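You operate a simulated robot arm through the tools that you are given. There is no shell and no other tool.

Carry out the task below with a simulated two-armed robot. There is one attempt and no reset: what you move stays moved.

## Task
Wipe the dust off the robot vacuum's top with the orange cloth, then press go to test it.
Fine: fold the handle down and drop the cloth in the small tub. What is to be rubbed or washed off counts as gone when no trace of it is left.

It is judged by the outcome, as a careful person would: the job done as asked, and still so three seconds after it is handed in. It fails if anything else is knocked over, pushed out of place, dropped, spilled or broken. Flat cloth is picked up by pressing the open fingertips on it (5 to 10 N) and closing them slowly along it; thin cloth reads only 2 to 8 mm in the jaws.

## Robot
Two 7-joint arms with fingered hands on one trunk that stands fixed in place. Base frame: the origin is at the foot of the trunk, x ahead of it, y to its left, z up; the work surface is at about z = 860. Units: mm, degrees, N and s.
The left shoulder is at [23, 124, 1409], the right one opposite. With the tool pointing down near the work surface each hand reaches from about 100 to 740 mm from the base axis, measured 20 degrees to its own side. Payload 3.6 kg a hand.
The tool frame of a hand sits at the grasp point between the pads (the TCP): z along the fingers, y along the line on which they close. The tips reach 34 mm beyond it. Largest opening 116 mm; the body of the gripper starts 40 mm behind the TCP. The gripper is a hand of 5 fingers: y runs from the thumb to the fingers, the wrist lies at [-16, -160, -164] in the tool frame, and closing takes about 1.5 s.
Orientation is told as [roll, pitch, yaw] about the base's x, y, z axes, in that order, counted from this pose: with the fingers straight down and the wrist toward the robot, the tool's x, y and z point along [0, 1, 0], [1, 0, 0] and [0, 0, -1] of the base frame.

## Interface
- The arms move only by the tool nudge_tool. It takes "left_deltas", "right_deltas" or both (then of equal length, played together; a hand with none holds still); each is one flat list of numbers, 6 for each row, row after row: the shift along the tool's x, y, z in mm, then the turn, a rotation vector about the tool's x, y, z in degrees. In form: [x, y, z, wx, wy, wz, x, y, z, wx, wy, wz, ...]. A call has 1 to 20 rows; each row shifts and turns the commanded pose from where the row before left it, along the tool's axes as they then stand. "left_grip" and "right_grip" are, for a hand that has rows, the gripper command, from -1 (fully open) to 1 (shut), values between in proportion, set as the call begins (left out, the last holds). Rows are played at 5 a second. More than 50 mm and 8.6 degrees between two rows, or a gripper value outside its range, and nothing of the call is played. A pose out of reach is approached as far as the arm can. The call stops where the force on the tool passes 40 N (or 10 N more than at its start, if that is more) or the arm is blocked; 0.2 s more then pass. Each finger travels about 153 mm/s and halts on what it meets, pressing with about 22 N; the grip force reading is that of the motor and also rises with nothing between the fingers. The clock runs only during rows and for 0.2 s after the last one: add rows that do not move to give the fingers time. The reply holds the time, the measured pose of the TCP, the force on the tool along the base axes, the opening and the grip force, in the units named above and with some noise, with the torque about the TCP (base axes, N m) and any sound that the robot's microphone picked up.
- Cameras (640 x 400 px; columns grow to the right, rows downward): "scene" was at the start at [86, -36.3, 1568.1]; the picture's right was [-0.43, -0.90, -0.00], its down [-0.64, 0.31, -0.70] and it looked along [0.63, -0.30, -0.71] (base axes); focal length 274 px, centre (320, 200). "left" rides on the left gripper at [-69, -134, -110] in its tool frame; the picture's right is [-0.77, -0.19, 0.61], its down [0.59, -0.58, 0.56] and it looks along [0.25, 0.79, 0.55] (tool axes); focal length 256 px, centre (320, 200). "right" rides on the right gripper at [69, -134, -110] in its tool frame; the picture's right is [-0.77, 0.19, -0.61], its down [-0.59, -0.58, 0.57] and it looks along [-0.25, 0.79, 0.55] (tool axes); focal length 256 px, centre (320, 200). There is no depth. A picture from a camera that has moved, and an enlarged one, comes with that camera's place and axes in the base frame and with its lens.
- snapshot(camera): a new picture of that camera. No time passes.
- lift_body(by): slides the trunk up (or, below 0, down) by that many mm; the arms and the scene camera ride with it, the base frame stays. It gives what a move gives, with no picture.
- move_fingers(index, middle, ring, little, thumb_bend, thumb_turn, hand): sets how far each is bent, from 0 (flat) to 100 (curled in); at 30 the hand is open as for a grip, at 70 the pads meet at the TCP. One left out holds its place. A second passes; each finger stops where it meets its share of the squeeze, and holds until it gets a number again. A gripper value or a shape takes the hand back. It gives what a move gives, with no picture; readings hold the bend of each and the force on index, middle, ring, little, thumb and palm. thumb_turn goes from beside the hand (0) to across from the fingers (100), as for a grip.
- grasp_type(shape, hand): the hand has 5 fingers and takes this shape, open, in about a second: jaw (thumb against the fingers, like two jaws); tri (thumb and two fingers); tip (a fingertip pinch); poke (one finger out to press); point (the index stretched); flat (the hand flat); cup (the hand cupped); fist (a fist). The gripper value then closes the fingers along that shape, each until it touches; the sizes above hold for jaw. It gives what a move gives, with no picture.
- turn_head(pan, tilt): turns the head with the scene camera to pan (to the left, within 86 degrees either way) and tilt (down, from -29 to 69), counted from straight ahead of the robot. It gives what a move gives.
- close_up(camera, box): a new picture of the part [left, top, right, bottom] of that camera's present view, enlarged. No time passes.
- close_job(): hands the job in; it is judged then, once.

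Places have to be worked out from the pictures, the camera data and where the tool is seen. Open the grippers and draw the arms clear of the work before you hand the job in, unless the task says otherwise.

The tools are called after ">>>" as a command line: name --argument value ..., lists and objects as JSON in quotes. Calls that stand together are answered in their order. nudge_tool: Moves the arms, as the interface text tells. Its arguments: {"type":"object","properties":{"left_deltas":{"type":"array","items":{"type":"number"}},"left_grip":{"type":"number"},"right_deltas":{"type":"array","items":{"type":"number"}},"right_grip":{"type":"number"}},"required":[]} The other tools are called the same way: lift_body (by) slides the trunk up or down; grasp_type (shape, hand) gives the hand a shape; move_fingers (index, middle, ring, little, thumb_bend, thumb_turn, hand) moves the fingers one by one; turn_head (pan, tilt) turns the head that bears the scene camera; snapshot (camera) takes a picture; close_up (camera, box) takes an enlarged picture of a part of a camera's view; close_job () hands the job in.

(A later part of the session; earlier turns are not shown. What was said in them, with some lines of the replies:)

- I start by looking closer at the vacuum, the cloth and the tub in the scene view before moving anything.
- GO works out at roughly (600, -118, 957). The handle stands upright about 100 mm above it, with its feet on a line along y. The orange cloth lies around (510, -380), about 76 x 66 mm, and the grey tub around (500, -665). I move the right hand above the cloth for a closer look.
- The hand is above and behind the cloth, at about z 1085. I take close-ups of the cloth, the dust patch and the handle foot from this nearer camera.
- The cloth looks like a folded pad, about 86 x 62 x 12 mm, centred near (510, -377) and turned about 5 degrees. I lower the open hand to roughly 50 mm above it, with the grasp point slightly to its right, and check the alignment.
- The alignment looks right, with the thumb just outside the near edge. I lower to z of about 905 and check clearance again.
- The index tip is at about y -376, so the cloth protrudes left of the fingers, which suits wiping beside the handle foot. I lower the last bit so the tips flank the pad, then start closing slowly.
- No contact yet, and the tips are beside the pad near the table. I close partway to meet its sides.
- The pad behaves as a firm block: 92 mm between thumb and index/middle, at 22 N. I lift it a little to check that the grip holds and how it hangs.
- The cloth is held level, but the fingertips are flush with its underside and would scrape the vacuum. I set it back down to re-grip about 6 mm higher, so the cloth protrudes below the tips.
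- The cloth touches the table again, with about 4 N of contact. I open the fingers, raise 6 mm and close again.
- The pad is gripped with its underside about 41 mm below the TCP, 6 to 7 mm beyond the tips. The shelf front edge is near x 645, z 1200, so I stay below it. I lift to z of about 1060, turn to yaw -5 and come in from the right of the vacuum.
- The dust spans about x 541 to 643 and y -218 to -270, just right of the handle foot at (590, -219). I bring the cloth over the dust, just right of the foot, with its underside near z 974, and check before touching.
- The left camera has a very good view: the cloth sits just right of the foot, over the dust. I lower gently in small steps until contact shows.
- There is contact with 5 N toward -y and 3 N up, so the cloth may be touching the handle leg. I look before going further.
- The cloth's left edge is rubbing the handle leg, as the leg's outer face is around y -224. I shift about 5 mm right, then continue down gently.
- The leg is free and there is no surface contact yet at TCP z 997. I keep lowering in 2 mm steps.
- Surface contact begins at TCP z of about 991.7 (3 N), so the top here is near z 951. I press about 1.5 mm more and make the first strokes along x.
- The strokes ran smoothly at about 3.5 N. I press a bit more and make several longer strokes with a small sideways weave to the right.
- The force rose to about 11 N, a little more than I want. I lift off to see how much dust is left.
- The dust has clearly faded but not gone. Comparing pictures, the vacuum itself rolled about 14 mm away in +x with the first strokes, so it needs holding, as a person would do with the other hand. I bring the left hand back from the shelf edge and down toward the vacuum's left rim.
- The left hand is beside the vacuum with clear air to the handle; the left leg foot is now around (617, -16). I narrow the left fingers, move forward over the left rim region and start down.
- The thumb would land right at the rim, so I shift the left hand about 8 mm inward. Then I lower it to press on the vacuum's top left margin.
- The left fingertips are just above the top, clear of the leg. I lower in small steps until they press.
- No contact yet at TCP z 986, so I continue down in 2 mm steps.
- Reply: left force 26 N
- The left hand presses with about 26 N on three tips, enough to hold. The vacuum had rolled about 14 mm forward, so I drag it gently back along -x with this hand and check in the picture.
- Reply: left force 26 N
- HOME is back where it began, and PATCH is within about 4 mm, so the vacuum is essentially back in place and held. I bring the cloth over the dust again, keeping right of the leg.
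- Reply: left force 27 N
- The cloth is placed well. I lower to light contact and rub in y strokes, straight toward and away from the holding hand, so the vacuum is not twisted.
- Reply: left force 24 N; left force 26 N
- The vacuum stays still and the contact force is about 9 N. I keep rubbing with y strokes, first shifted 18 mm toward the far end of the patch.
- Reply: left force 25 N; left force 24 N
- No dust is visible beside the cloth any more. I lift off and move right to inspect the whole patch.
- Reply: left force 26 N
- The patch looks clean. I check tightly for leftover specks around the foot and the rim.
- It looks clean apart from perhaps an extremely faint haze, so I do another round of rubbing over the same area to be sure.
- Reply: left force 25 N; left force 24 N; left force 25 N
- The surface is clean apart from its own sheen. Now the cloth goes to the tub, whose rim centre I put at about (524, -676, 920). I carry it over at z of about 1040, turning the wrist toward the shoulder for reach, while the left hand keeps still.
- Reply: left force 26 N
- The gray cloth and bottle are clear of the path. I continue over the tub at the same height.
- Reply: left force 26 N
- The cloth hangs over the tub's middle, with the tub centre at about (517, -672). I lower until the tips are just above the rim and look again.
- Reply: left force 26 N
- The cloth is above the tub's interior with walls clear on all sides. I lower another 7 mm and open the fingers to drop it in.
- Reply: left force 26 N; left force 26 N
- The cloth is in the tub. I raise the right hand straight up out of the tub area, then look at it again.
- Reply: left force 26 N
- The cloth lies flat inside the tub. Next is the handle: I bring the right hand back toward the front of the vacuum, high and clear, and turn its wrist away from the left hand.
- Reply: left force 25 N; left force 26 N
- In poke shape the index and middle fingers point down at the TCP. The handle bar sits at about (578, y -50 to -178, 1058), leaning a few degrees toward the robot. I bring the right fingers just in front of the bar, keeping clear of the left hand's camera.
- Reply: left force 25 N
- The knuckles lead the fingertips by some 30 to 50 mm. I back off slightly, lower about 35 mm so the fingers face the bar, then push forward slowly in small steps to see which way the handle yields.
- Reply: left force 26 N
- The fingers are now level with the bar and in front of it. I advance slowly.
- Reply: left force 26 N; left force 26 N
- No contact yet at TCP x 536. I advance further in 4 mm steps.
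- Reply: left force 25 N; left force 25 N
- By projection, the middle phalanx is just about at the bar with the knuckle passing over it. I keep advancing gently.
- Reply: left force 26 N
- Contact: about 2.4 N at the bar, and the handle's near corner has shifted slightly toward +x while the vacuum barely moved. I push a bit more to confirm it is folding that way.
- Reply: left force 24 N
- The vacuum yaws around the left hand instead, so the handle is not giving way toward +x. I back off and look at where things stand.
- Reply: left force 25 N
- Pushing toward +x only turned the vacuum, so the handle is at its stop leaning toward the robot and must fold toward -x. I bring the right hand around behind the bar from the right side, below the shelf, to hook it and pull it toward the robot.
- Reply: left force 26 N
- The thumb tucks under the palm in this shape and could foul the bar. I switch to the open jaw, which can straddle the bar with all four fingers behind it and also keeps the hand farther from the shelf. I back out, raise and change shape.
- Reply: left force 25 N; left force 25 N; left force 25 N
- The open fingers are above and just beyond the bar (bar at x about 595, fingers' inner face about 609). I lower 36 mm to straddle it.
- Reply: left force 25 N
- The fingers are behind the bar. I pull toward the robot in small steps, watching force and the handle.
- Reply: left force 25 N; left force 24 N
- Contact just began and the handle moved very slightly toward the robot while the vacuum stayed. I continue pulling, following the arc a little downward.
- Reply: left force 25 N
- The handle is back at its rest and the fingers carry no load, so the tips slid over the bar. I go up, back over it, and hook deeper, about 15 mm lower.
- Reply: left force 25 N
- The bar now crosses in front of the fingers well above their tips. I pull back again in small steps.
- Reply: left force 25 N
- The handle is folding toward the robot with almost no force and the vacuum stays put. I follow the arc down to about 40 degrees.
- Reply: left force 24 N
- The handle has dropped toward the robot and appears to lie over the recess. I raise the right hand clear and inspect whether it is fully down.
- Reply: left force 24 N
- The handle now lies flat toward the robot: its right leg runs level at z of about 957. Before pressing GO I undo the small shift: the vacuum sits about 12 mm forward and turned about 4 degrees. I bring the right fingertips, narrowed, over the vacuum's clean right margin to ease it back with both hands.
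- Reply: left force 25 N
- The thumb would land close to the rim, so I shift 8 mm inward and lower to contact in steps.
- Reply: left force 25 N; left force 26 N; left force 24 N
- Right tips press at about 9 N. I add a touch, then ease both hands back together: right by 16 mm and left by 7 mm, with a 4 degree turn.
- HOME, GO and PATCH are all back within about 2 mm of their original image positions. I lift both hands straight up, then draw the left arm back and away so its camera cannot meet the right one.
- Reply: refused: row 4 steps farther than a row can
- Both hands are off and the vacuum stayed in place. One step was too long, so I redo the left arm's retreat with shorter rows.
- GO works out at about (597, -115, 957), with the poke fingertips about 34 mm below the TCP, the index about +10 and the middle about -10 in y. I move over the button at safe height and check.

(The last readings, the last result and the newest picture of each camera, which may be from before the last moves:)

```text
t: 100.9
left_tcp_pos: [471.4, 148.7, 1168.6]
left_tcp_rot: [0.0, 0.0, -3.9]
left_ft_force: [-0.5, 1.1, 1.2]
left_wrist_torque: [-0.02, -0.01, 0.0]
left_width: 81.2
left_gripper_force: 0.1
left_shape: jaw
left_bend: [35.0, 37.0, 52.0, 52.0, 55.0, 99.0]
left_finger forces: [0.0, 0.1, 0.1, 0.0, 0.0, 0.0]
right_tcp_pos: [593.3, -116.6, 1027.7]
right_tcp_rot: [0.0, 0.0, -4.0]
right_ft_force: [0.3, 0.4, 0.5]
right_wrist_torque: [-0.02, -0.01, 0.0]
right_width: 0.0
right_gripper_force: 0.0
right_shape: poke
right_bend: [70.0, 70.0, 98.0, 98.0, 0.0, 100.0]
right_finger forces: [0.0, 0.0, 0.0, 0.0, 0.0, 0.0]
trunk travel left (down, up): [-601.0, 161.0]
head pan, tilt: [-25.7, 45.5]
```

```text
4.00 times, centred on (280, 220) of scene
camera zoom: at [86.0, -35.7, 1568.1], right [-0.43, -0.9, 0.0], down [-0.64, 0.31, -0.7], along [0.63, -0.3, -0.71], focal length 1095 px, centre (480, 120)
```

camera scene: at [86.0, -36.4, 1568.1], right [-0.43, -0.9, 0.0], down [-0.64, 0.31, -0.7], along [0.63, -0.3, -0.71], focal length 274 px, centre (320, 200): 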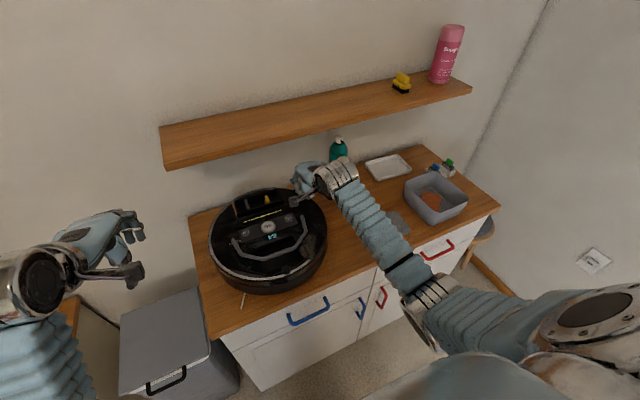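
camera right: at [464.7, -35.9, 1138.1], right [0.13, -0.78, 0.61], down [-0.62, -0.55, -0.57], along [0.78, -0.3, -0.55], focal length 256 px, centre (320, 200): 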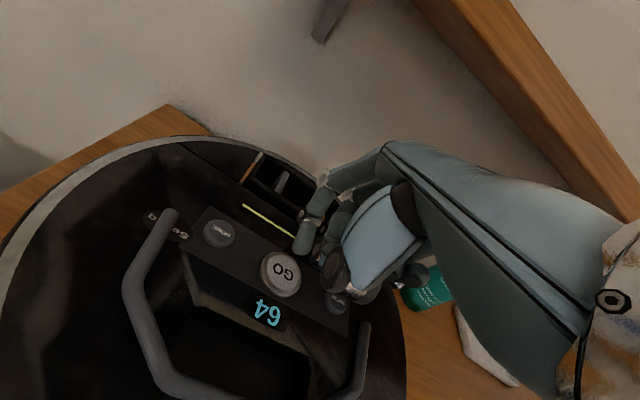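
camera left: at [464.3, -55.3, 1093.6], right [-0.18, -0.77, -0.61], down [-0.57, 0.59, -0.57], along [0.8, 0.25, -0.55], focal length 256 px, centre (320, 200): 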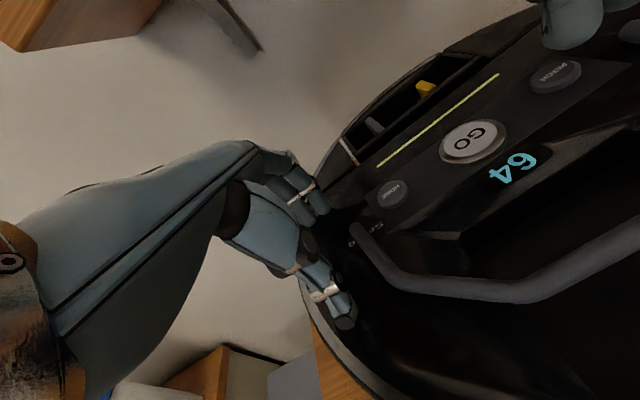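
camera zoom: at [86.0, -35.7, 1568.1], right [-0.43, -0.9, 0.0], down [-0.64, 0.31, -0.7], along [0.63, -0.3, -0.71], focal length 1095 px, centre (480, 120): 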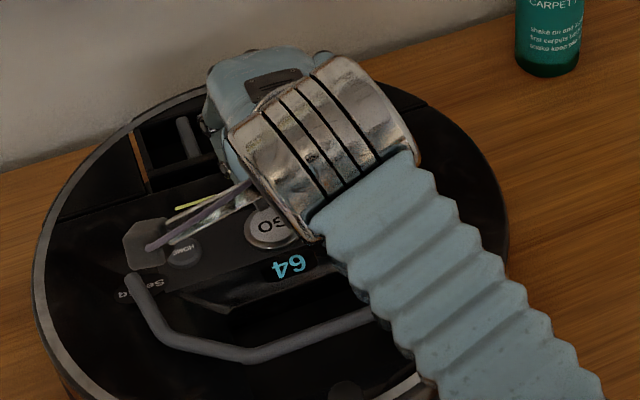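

The index and middle tips are above the GO cap, at y of about -107 and -127 against the GO centre at -114. I descend most of the way, then go in small steps.

>>> nudge_tool --right_deltas '[2, 0, 14, 0, 0, 0, 0, 0, 12, 0, 0, 0, 0, 0, 0, 0, 0, 0]'

>>> close_up --camera "right" --box '[200, 140, 420, 320]'

```text
t: 101.7
left_tcp_pos: [471.1, 148.2, 1169.0]
left_tcp_rot: [0.1, -0.1, -4.0]
left_ft_force: [-0.4, -0.4, -0.3]
left_wrist_torque: [0.01, -0.03, -0.02]
left_width: 81.1
left_gripper_force: 0.0
left_shape: jaw
left_bend: [35.0, 37.0, 52.0, 52.0, 55.0, 99.0]
left_finger forces: [0.1, 0.0, 0.0, 0.1, 0.0, 0.1]
right_tcp_pos: [593.8, -113.8, 1001.4]
right_tcp_rot: [0.0, 0.0, -4.0]
right_ft_force: [0.3, 0.9, -0.3]
right_wrist_torque: [0.0, -0.01, -0.01]
right_width: 0.0
right_gripper_force: 0.1
right_shape: poke
right_bend: [70.0, 70.0, 98.0, 98.0, 0.0, 100.0]
right_finger forces: [0.1, 0.0, 0.0, 0.0, 0.0, 0.1]
trunk travel left (down, up): [-601.0, 161.0]
head pan, tilt: [-25.7, 45.5]
```

```text
2.22 times, centred on (310, 230) of right
camera zoom: at [463.9, -33.4, 1111.4], right [0.13, -0.78, 0.61], down [-0.62, -0.55, -0.57], along [0.78, -0.3, -0.55], focal length 569 px, centre (342, 133)
```

zoom: 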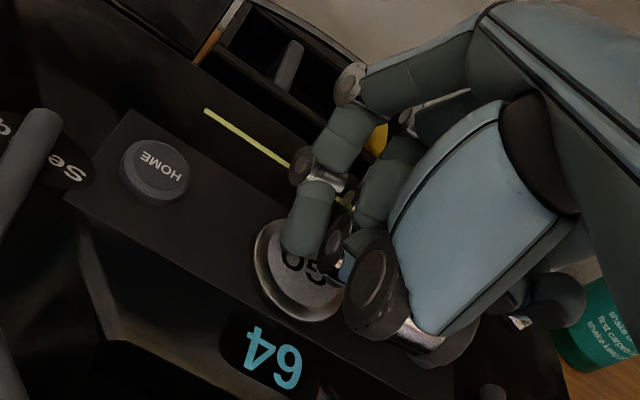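

The tip is right over the GO cap. I press down in small steps and watch force and sound.

>>> nudge_tool --right_deltas '[0, 0, 4, 0, 0, 0, 0, 0, 3, 0, 0, 0, 0, 0, 0, 0, 0, 0]'

>>> nudge_tool --right_deltas '[0, 0, 2, 0, 0, 0, 0, 0, 0, 0, 0, 0]'

>>> nudge_tool --right_deltas '[0, 0, 2, 0, 0, 0, 0, 0, 0, 0, 0, 0]'

```text
t: 102.5
left_tcp_pos: [471.8, 148.6, 1169.7]
left_tcp_rot: [0.1, 0.0, -4.0]
left_ft_force: [-0.3, 0.0, 0.4]
left_wrist_torque: [-0.02, 0.0, 0.01]
left_width: 80.8
left_gripper_force: 0.1
left_shape: jaw
left_bend: [35.0, 37.0, 52.0, 52.0, 55.0, 99.0]
left_finger forces: [0.1, 0.0, 0.0, 0.1, 0.0, 0.0]
right_tcp_pos: [592.7, -114.2, 994.3]
right_tcp_rot: [0.0, 0.1, -4.0]
right_ft_force: [-0.3, -0.6, -0.4]
right_wrist_torque: [-0.02, 0.01, 0.01]
right_width: 0.0
right_gripper_force: 0.0
right_shape: poke
right_bend: [70.0, 70.0, 98.0, 98.0, 0.0, 100.0]
right_finger forces: [0.0, 0.0, 0.0, 0.0, 0.0, 0.0]
trunk travel left (down, up): [-601.0, 161.0]
head pan, tilt: [-25.7, 45.5]
```

```text
t: 103.1
left_tcp_pos: [471.2, 147.9, 1167.9]
left_tcp_rot: [0.0, 0.0, -4.0]
left_ft_force: [-0.1, -0.3, -0.3]
left_wrist_torque: [0.01, -0.01, -0.02]
left_width: 81.3
left_gripper_force: 0.0
left_shape: jaw
left_bend: [35.0, 37.0, 52.0, 52.0, 55.0, 99.0]
left_finger forces: [0.0, 0.0, 0.0, 0.0, 0.0, 0.0]
right_tcp_pos: [592.5, -115.0, 990.5]
right_tcp_rot: [0.1, 0.0, -4.0]
right_ft_force: [0.0, -0.2, 0.0]
right_wrist_torque: [-0.02, -0.02, -0.03]
right_width: 0.0
right_gripper_force: 0.0
right_shape: poke
right_bend: [70.0, 70.0, 98.0, 98.0, 0.0, 100.0]
right_finger forces: [0.2, 0.0, 0.0, 0.1, 0.1, 0.0]
trunk travel left (down, up): [-601.0, 161.0]
head pan, tilt: [-25.7, 45.5]
```

```text
t: 103.7
left_tcp_pos: [471.9, 148.4, 1168.9]
left_tcp_rot: [0.0, 0.0, -4.0]
left_ft_force: [-0.3, 0.2, -0.4]
left_wrist_torque: [0.0, 0.04, 0.01]
left_width: 81.0
left_gripper_force: 0.1
left_shape: jaw
left_bend: [35.0, 37.0, 52.0, 52.0, 55.0, 99.0]
left_finger forces: [0.0, 0.1, 0.1, 0.0, 0.1, 0.1]
right_tcp_pos: [592.9, -112.8, 988.9]
right_tcp_rot: [0.0, 0.1, -4.0]
right_ft_force: [1.1, 0.1, 2.3]
right_wrist_torque: [-0.01, 0.0, 0.01]
right_width: 0.3
right_gripper_force: 0.1
right_shape: poke
right_bend: [70.0, 70.0, 98.0, 98.0, 0.0, 100.0]
right_finger forces: [2.2, 0.0, 0.0, 0.1, 0.0, 0.0]
trunk travel left (down, up): [-601.0, 161.0]
head pan, tilt: [-25.7, 45.5]
```

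The index has made contact with GO at 2.3 N. I press further in 1 to 2 mm steps.

>>> nudge_tool --right_deltas '[0, 0, 1.5, 0, 0, 0, 0, 0, 0, 0, 0, 0]'

>>> nudge_tool --right_deltas '[0, 0, 1.5, 0, 0, 0, 0, 0, 0, 0, 0, 0]'

>>> close_up --camera "right" --box '[200, 140, 420, 320]'

```text
t: 104.3
left_tcp_pos: [471.9, 149.2, 1169.3]
left_tcp_rot: [0.0, 0.0, -3.9]
left_ft_force: [-0.8, 1.2, 0.4]
left_wrist_torque: [-0.02, -0.02, 0.0]
left_width: 80.9
left_gripper_force: 0.1
left_shape: jaw
left_bend: [35.0, 37.0, 52.0, 52.0, 55.0, 99.0]
left_finger forces: [0.0, 0.0, 0.0, 0.1, 0.1, 0.0]
right_tcp_pos: [593.0, -114.1, 988.9]
right_tcp_rot: [-0.1, 0.0, -4.0]
right_ft_force: [0.8, 0.3, 3.2]
right_wrist_torque: [0.01, -0.05, -0.01]
right_width: 0.0
right_gripper_force: 0.0
right_shape: poke
right_bend: [70.0, 70.0, 98.0, 98.0, 0.0, 100.0]
right_finger forces: [3.8, 0.0, 0.1, 0.0, 0.0, 0.0]
trunk travel left (down, up): [-601.0, 161.0]
head pan, tilt: [-25.7, 45.5]
heard: click
```

```text
t: 104.9
left_tcp_pos: [471.8, 149.6, 1169.5]
left_tcp_rot: [0.0, 0.1, -4.1]
left_ft_force: [0.0, 0.2, -0.2]
left_wrist_torque: [0.01, 0.03, -0.05]
left_width: 81.0
left_gripper_force: 0.0
left_shape: jaw
left_bend: [35.0, 37.0, 52.0, 52.0, 55.0, 99.0]
left_finger forces: [0.0, 0.1, 0.1, 0.1, 0.1, 0.1]
right_tcp_pos: [592.0, -114.5, 987.8]
right_tcp_rot: [0.0, -0.1, -4.0]
right_ft_force: [0.7, 2.0, 7.4]
right_wrist_torque: [0.08, -0.04, -0.03]
right_width: 0.0
right_gripper_force: 0.1
right_shape: poke
right_bend: [70.0, 70.0, 98.0, 98.0, 0.0, 100.0]
right_finger forces: [7.9, 0.1, 0.0, 0.0, 0.0, 0.0]
trunk travel left (down, up): [-601.0, 161.0]
head pan, tilt: [-25.7, 45.5]
```

```text
2.22 times, centred on (310, 230) of right
camera zoom: at [463.1, -33.6, 1097.2], right [0.13, -0.78, 0.61], down [-0.61, -0.55, -0.57], along [0.78, -0.3, -0.55], focal length 569 px, centre (342, 133)
```

zoom: 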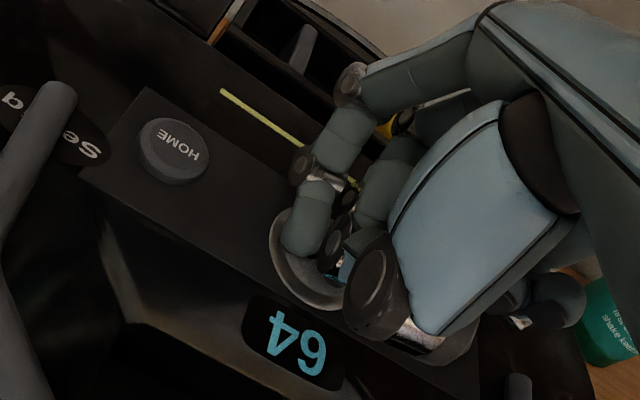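

A click was heard as GO went in. I release straight up and check what the vacuum shows.

>>> nudge_tool --right_deltas '[0, 0, -5, 0, 0, 0, 0, 0, -20, 0, 0, 0, 0, 0, -30, 0, 0, 0, 0, 0, 0, 0, 0, 0]'

>>> close_up --camera "right" --box '[100, 100, 420, 400]'

```text
t: 105.9
left_tcp_pos: [472.9, 147.9, 1168.9]
left_tcp_rot: [-0.1, 0.0, -3.9]
left_ft_force: [0.0, 0.9, -0.2]
left_wrist_torque: [0.0, 0.0, -0.01]
left_width: 81.1
left_gripper_force: 0.0
left_shape: jaw
left_bend: [35.0, 37.0, 52.0, 52.0, 55.0, 99.0]
left_finger forces: [0.1, 0.0, 0.0, 0.0, 0.1, 0.0]
right_tcp_pos: [593.0, -115.4, 1041.0]
right_tcp_rot: [0.0, 0.1, -4.1]
right_ft_force: [-0.6, 0.0, 0.1]
right_wrist_torque: [-0.01, -0.01, -0.03]
right_width: 0.0
right_gripper_force: 0.0
right_shape: poke
right_bend: [70.0, 70.0, 98.0, 98.0, 0.0, 100.0]
right_finger forces: [0.0, 0.1, 0.1, 0.0, 0.0, 0.0]
trunk travel left (down, up): [-601.0, 161.0]
head pan, tilt: [-25.7, 45.5]
```

```text
1.33 times, centred on (260, 250) of right
camera zoom: at [465.1, -35.8, 1151.2], right [0.13, -0.78, 0.61], down [-0.62, -0.55, -0.56], along [0.78, -0.3, -0.55], focal length 341 px, centre (400, 133)
```

zoom: 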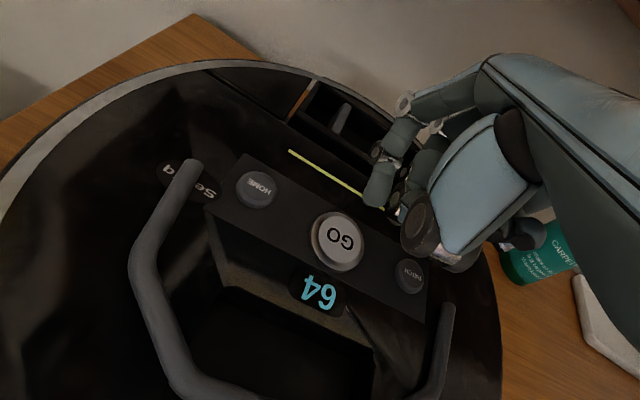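

The display still shows 64. I draw the right hand back and away, then take a careful look at the vacuum for any change.

>>> nudge_tool --right_deltas '[-30, -20, -25, 0, 0, 0, -30, -30, -15, 0, 0, 0, -35, -30, 0, 0, 0, 0, -40, -20, 0, 0, 0, 0, -40, 0, 0, 0, 0, 0, -30, 0, 0, 0, 0, 0, 0, 0, 0, 0, 0, 0]'

>>> close_up --camera "scene" --box '[200, 170, 340, 300]'

>>> snapshot --camera "right"

>>> snapshot --camera "scene"

```text
t: 107.5
left_tcp_pos: [471.4, 149.5, 1169.4]
left_tcp_rot: [0.0, -0.1, -4.0]
left_ft_force: [0.3, 0.2, -0.2]
left_wrist_torque: [-0.03, 0.02, -0.02]
left_width: 81.0
left_gripper_force: 0.0
left_shape: jaw
left_bend: [35.0, 37.0, 52.0, 52.0, 55.0, 99.0]
left_finger forces: [0.1, 0.1, 0.0, 0.0, 0.0, 0.0]
right_tcp_pos: [480.6, -312.3, 1079.9]
right_tcp_rot: [0.0, 0.0, -4.0]
right_ft_force: [0.5, -0.4, 0.3]
right_wrist_torque: [-0.02, 0.03, 0.01]
right_width: 0.0
right_gripper_force: 0.0
right_shape: poke
right_bend: [70.0, 70.0, 98.0, 98.0, 0.0, 100.0]
right_finger forces: [0.0, 0.0, 0.0, 0.1, 0.1, 0.0]
trunk travel left (down, up): [-601.0, 161.0]
head pan, tilt: [-25.7, 45.5]
```

```text
3.08 times, centred on (270, 235) of scene
camera zoom: at [86.2, -35.8, 1568.1], right [-0.43, -0.9, 0.0], down [-0.64, 0.31, -0.7], along [0.63, -0.3, -0.71], focal length 842 px, centre (474, 92)
```

zoom: 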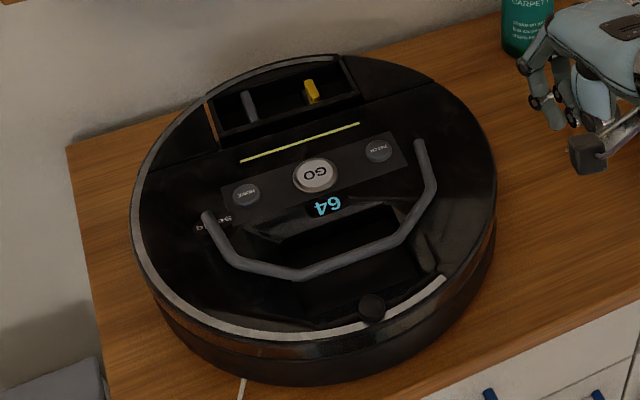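

```text
taken
camera right: at [352.1, -231.4, 1190.5], right [0.13, -0.78, 0.61], down [-0.62, -0.55, -0.56], along [0.78, -0.3, -0.55], focal length 256 px, centre (320, 200)
```

right: 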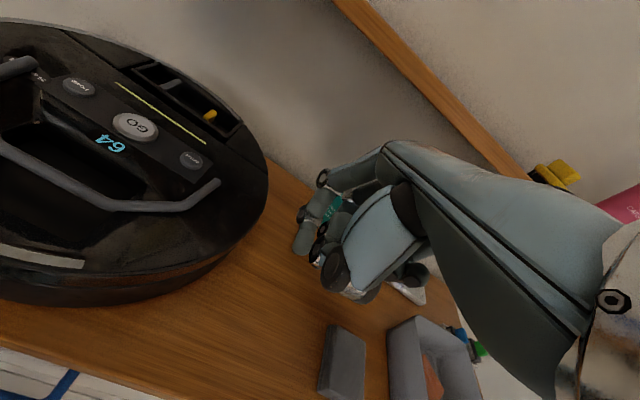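

```text
taken
camera scene: at [86.2, -35.8, 1568.1], right [-0.43, -0.9, 0.0], down [-0.64, 0.31, -0.7], along [0.63, -0.3, -0.71], focal length 274 px, centre (320, 200)
```

scene: 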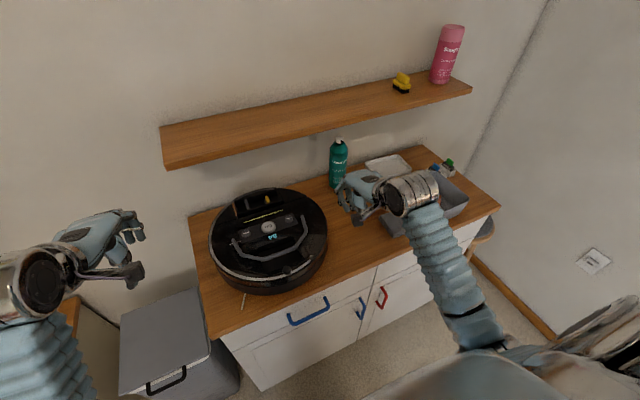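

GO is pressed (click heard), the handle is folded down, the vacuum sits in place and the cloth is in the tub. I take final close-ups to verify no trace of dust and the state of the tub, display and neighbours.

>>> close_up --camera "right" --box '[130, 100, 290, 260]'

>>> close_up --camera "scene" --box '[285, 185, 345, 230]'

>>> close_up --camera "scene" --box '[240, 190, 310, 250]'

>>> close_up --camera "right" --box '[300, 280, 500, 400]'

```text
2.50 times, centred on (210, 180) of right
camera zoom: at [352.1, -231.4, 1190.5], right [0.13, -0.78, 0.61], down [-0.62, -0.55, -0.56], along [0.78, -0.3, -0.55], focal length 640 px, centre (595, 250)
```

zoom: 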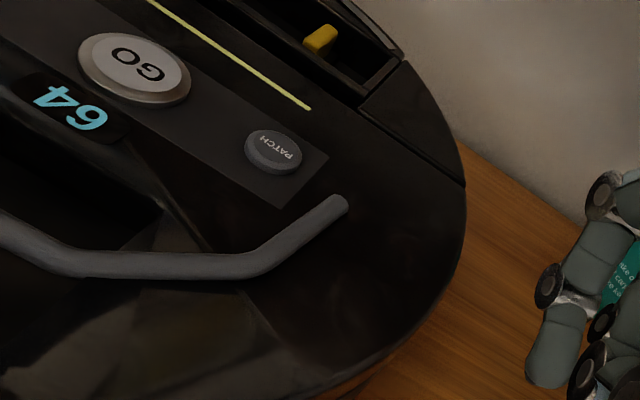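

```text
8.89 times, centred on (315, 208) of scene
camera zoom: at [86.2, -35.8, 1568.1], right [-0.43, -0.9, 0.0], down [-0.64, 0.31, -0.7], along [0.63, -0.3, -0.71], focal length 2433 px, centre (364, 133)
```

zoom: 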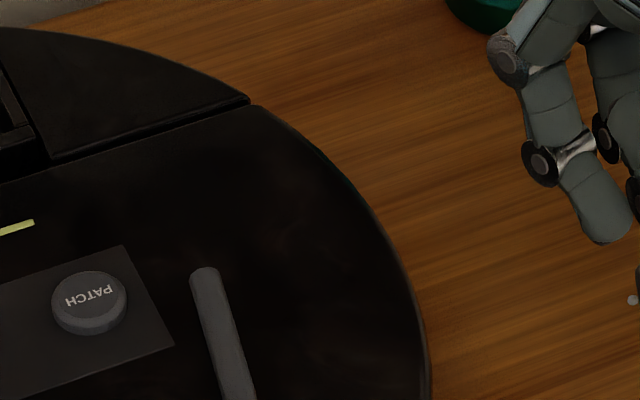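

```text
6.67 times, centred on (275, 220) of scene
camera zoom: at [86.2, -35.8, 1568.1], right [-0.43, -0.9, 0.0], down [-0.64, 0.31, -0.7], along [0.63, -0.3, -0.71], focal length 1825 px, centre (620, 67)
```

zoom: 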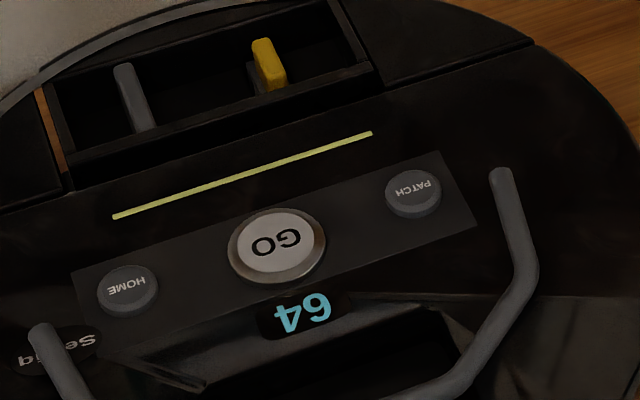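

```text
3.20 times, centred on (400, 340) of right
camera zoom: at [352.1, -231.4, 1190.5], right [0.13, -0.78, 0.61], down [-0.62, -0.55, -0.56], along [0.78, -0.3, -0.55], focal length 819 px, centre (64, -248)
```

zoom: 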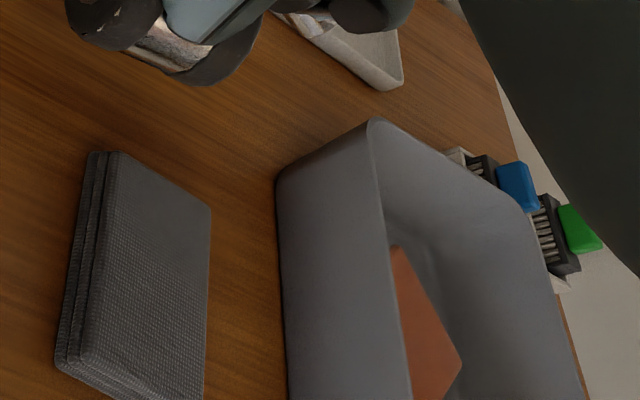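

Everything looks right: the top is clean, the handle is flat, the cloth is in the tub, and the tray, bottle and grey cloth are undisturbed. I open both hands and draw the arms up and clear.

>>> grasp_type --hand "right" --shape "jaw"

>>> nudge_tool --right_deltas '[-22.8, -12.6, -38, 0, 0, 0, -22.8, -12.6, -38, 0, 0, 0, -22.8, -12.6, -38, 0, 0, 0, -22.8, -12.6, -38, 0, 0, 0, -22.8, -12.6, -38, 0, 0, 0, -22.8, -12.6, -38, 0, 0, 0, 0, 0, 0, 0, 0, 0]' --right_grip -1 --left_deltas '[5, -12, -25, 0, 0, 0, 5, -12, -25, 0, 0, 0, 5, -12, -25, 0, 0, 0, 5, -12, -25, 0, 0, 0, 0, 0, 0, 0, 0, 0, 0, 0, 0, 0, 0, 0, 0, 0, 0, 0, 0, 0]' --left_grip -1

>>> snapshot --camera "scene"

>>> close_up --camera "scene" --box '[340, 130, 500, 260]'

>>> close_up --camera "scene" --box '[190, 170, 350, 310]'

```text
t: 108.4
left_tcp_pos: [472.2, 147.7, 1168.7]
left_tcp_rot: [0.0, 0.0, -4.1]
left_ft_force: [-0.2, 0.0, 0.5]
left_wrist_torque: [0.03, -0.01, 0.0]
left_width: 81.2
left_gripper_force: 0.1
left_shape: jaw
left_bend: [35.0, 37.0, 52.0, 52.0, 55.0, 99.0]
left_finger forces: [0.0, 0.0, 0.0, 0.0, 0.0, 0.0]
right_tcp_pos: [480.9, -311.9, 1079.6]
right_tcp_rot: [0.0, 0.0, -4.0]
right_ft_force: [-0.4, 0.4, -0.3]
right_wrist_torque: [0.01, -0.02, 0.03]
right_width: 115.8
right_gripper_force: 0.0
right_shape: jaw
right_bend: [30.0, 30.0, 30.0, 30.0, 30.0, 97.0]
right_finger forces: [0.1, 0.1, 0.0, 0.0, 0.1, 0.0]
trunk travel left (down, up): [-601.0, 161.0]
head pan, tilt: [-25.7, 45.5]
```

```text
t: 110.0
left_tcp_pos: [432.1, 172.7, 1267.7]
left_tcp_rot: [0.0, 0.2, -4.1]
left_ft_force: [0.4, 0.3, -0.8]
left_wrist_torque: [-0.01, 0.01, 0.01]
left_width: 115.6
left_gripper_force: 0.1
left_shape: jaw
left_bend: [30.0, 30.0, 30.0, 30.0, 30.0, 97.0]
left_finger forces: [0.0, 0.1, 0.0, 0.1, 0.0, 0.1]
left hand out of reach, approached as far as the arm can: row 4
right_tcp_pos: [391.5, -441.8, 1309.3]
right_tcp_rot: [0.0, 0.0, -4.1]
right_ft_force: [0.6, 0.1, -1.2]
right_wrist_torque: [0.01, -0.01, -0.01]
right_width: 116.0
right_gripper_force: 0.0
right_shape: jaw
right_bend: [30.0, 30.0, 30.0, 30.0, 30.0, 97.0]
right_finger forces: [0.0, 0.1, 0.0, 0.0, 0.0, 0.0]
trunk travel left (down, up): [-601.0, 161.0]
head pan, tilt: [-25.7, 45.5]
```

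```text
taken
camera scene: at [86.4, -37.0, 1568.0], right [-0.43, -0.9, 0.0], down [-0.64, 0.31, -0.7], along [0.63, -0.3, -0.71], focal length 274 px, centre (320, 200)
```

scene: 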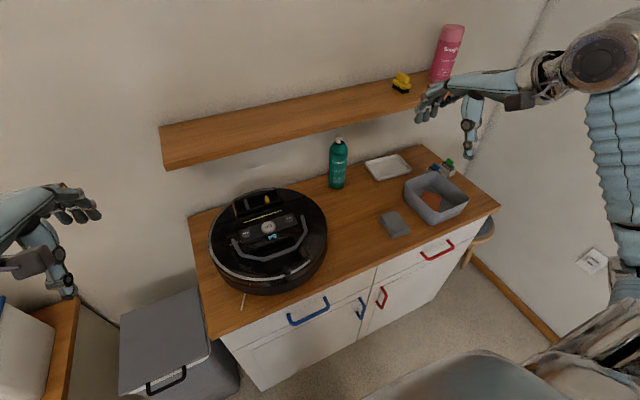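

```text
3.08 times, centred on (420, 195) of scene
camera zoom: at [86.4, -37.0, 1568.0], right [-0.43, -0.9, 0.0], down [-0.64, 0.31, -0.7], along [0.63, -0.3, -0.71], focal length 842 px, centre (12, 215)
```

zoom: 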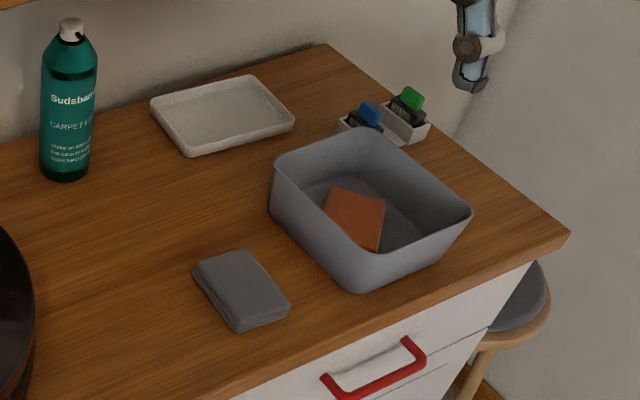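

```text
2.86 times, centred on (270, 240) of scene
camera zoom: at [86.4, -37.0, 1568.0], right [-0.43, -0.9, 0.0], down [-0.64, 0.31, -0.7], along [0.63, -0.3, -0.71], focal length 782 px, centre (463, 86)
```

zoom: 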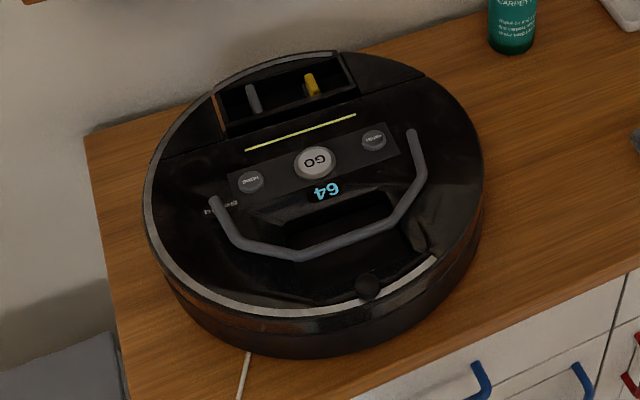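

The final pictures show the vacuum in its starting place with a clean top and the handle folded flat. The orange cloth is inside the tub, the other things stand undisturbed, and both arms are clear with hands open. I hand the job in.

>>> close_job

```text
The job is handed in.
```

I finished the job and handed it in; no verdict has come back yet.

- **Dust:** I wiped the patch on the vacuum's top with the orange cloth until no trace showed in close-ups.
- **GO:** I pressed it once and heard a click. The display still read 64 and the light bar looked unchanged, so the click is my only sign that the press registered.
- **Handle:** it only folds toward the robot's side, and it now lies flat there.
- **Cloth:** it is inside the small grey tub.

Some things shifted along the way. The vacuum rolled about 14 mm while I wiped, and it moved about 12 mm and turned about 4 degrees when I first pushed the handle the wrong way. I eased it back each time, and it now sits a few millimetres from where it started. The tub moved about 6 mm around when I dropped the cloth in. The other items look undisturbed in the pictures, and both arms are open and clear.
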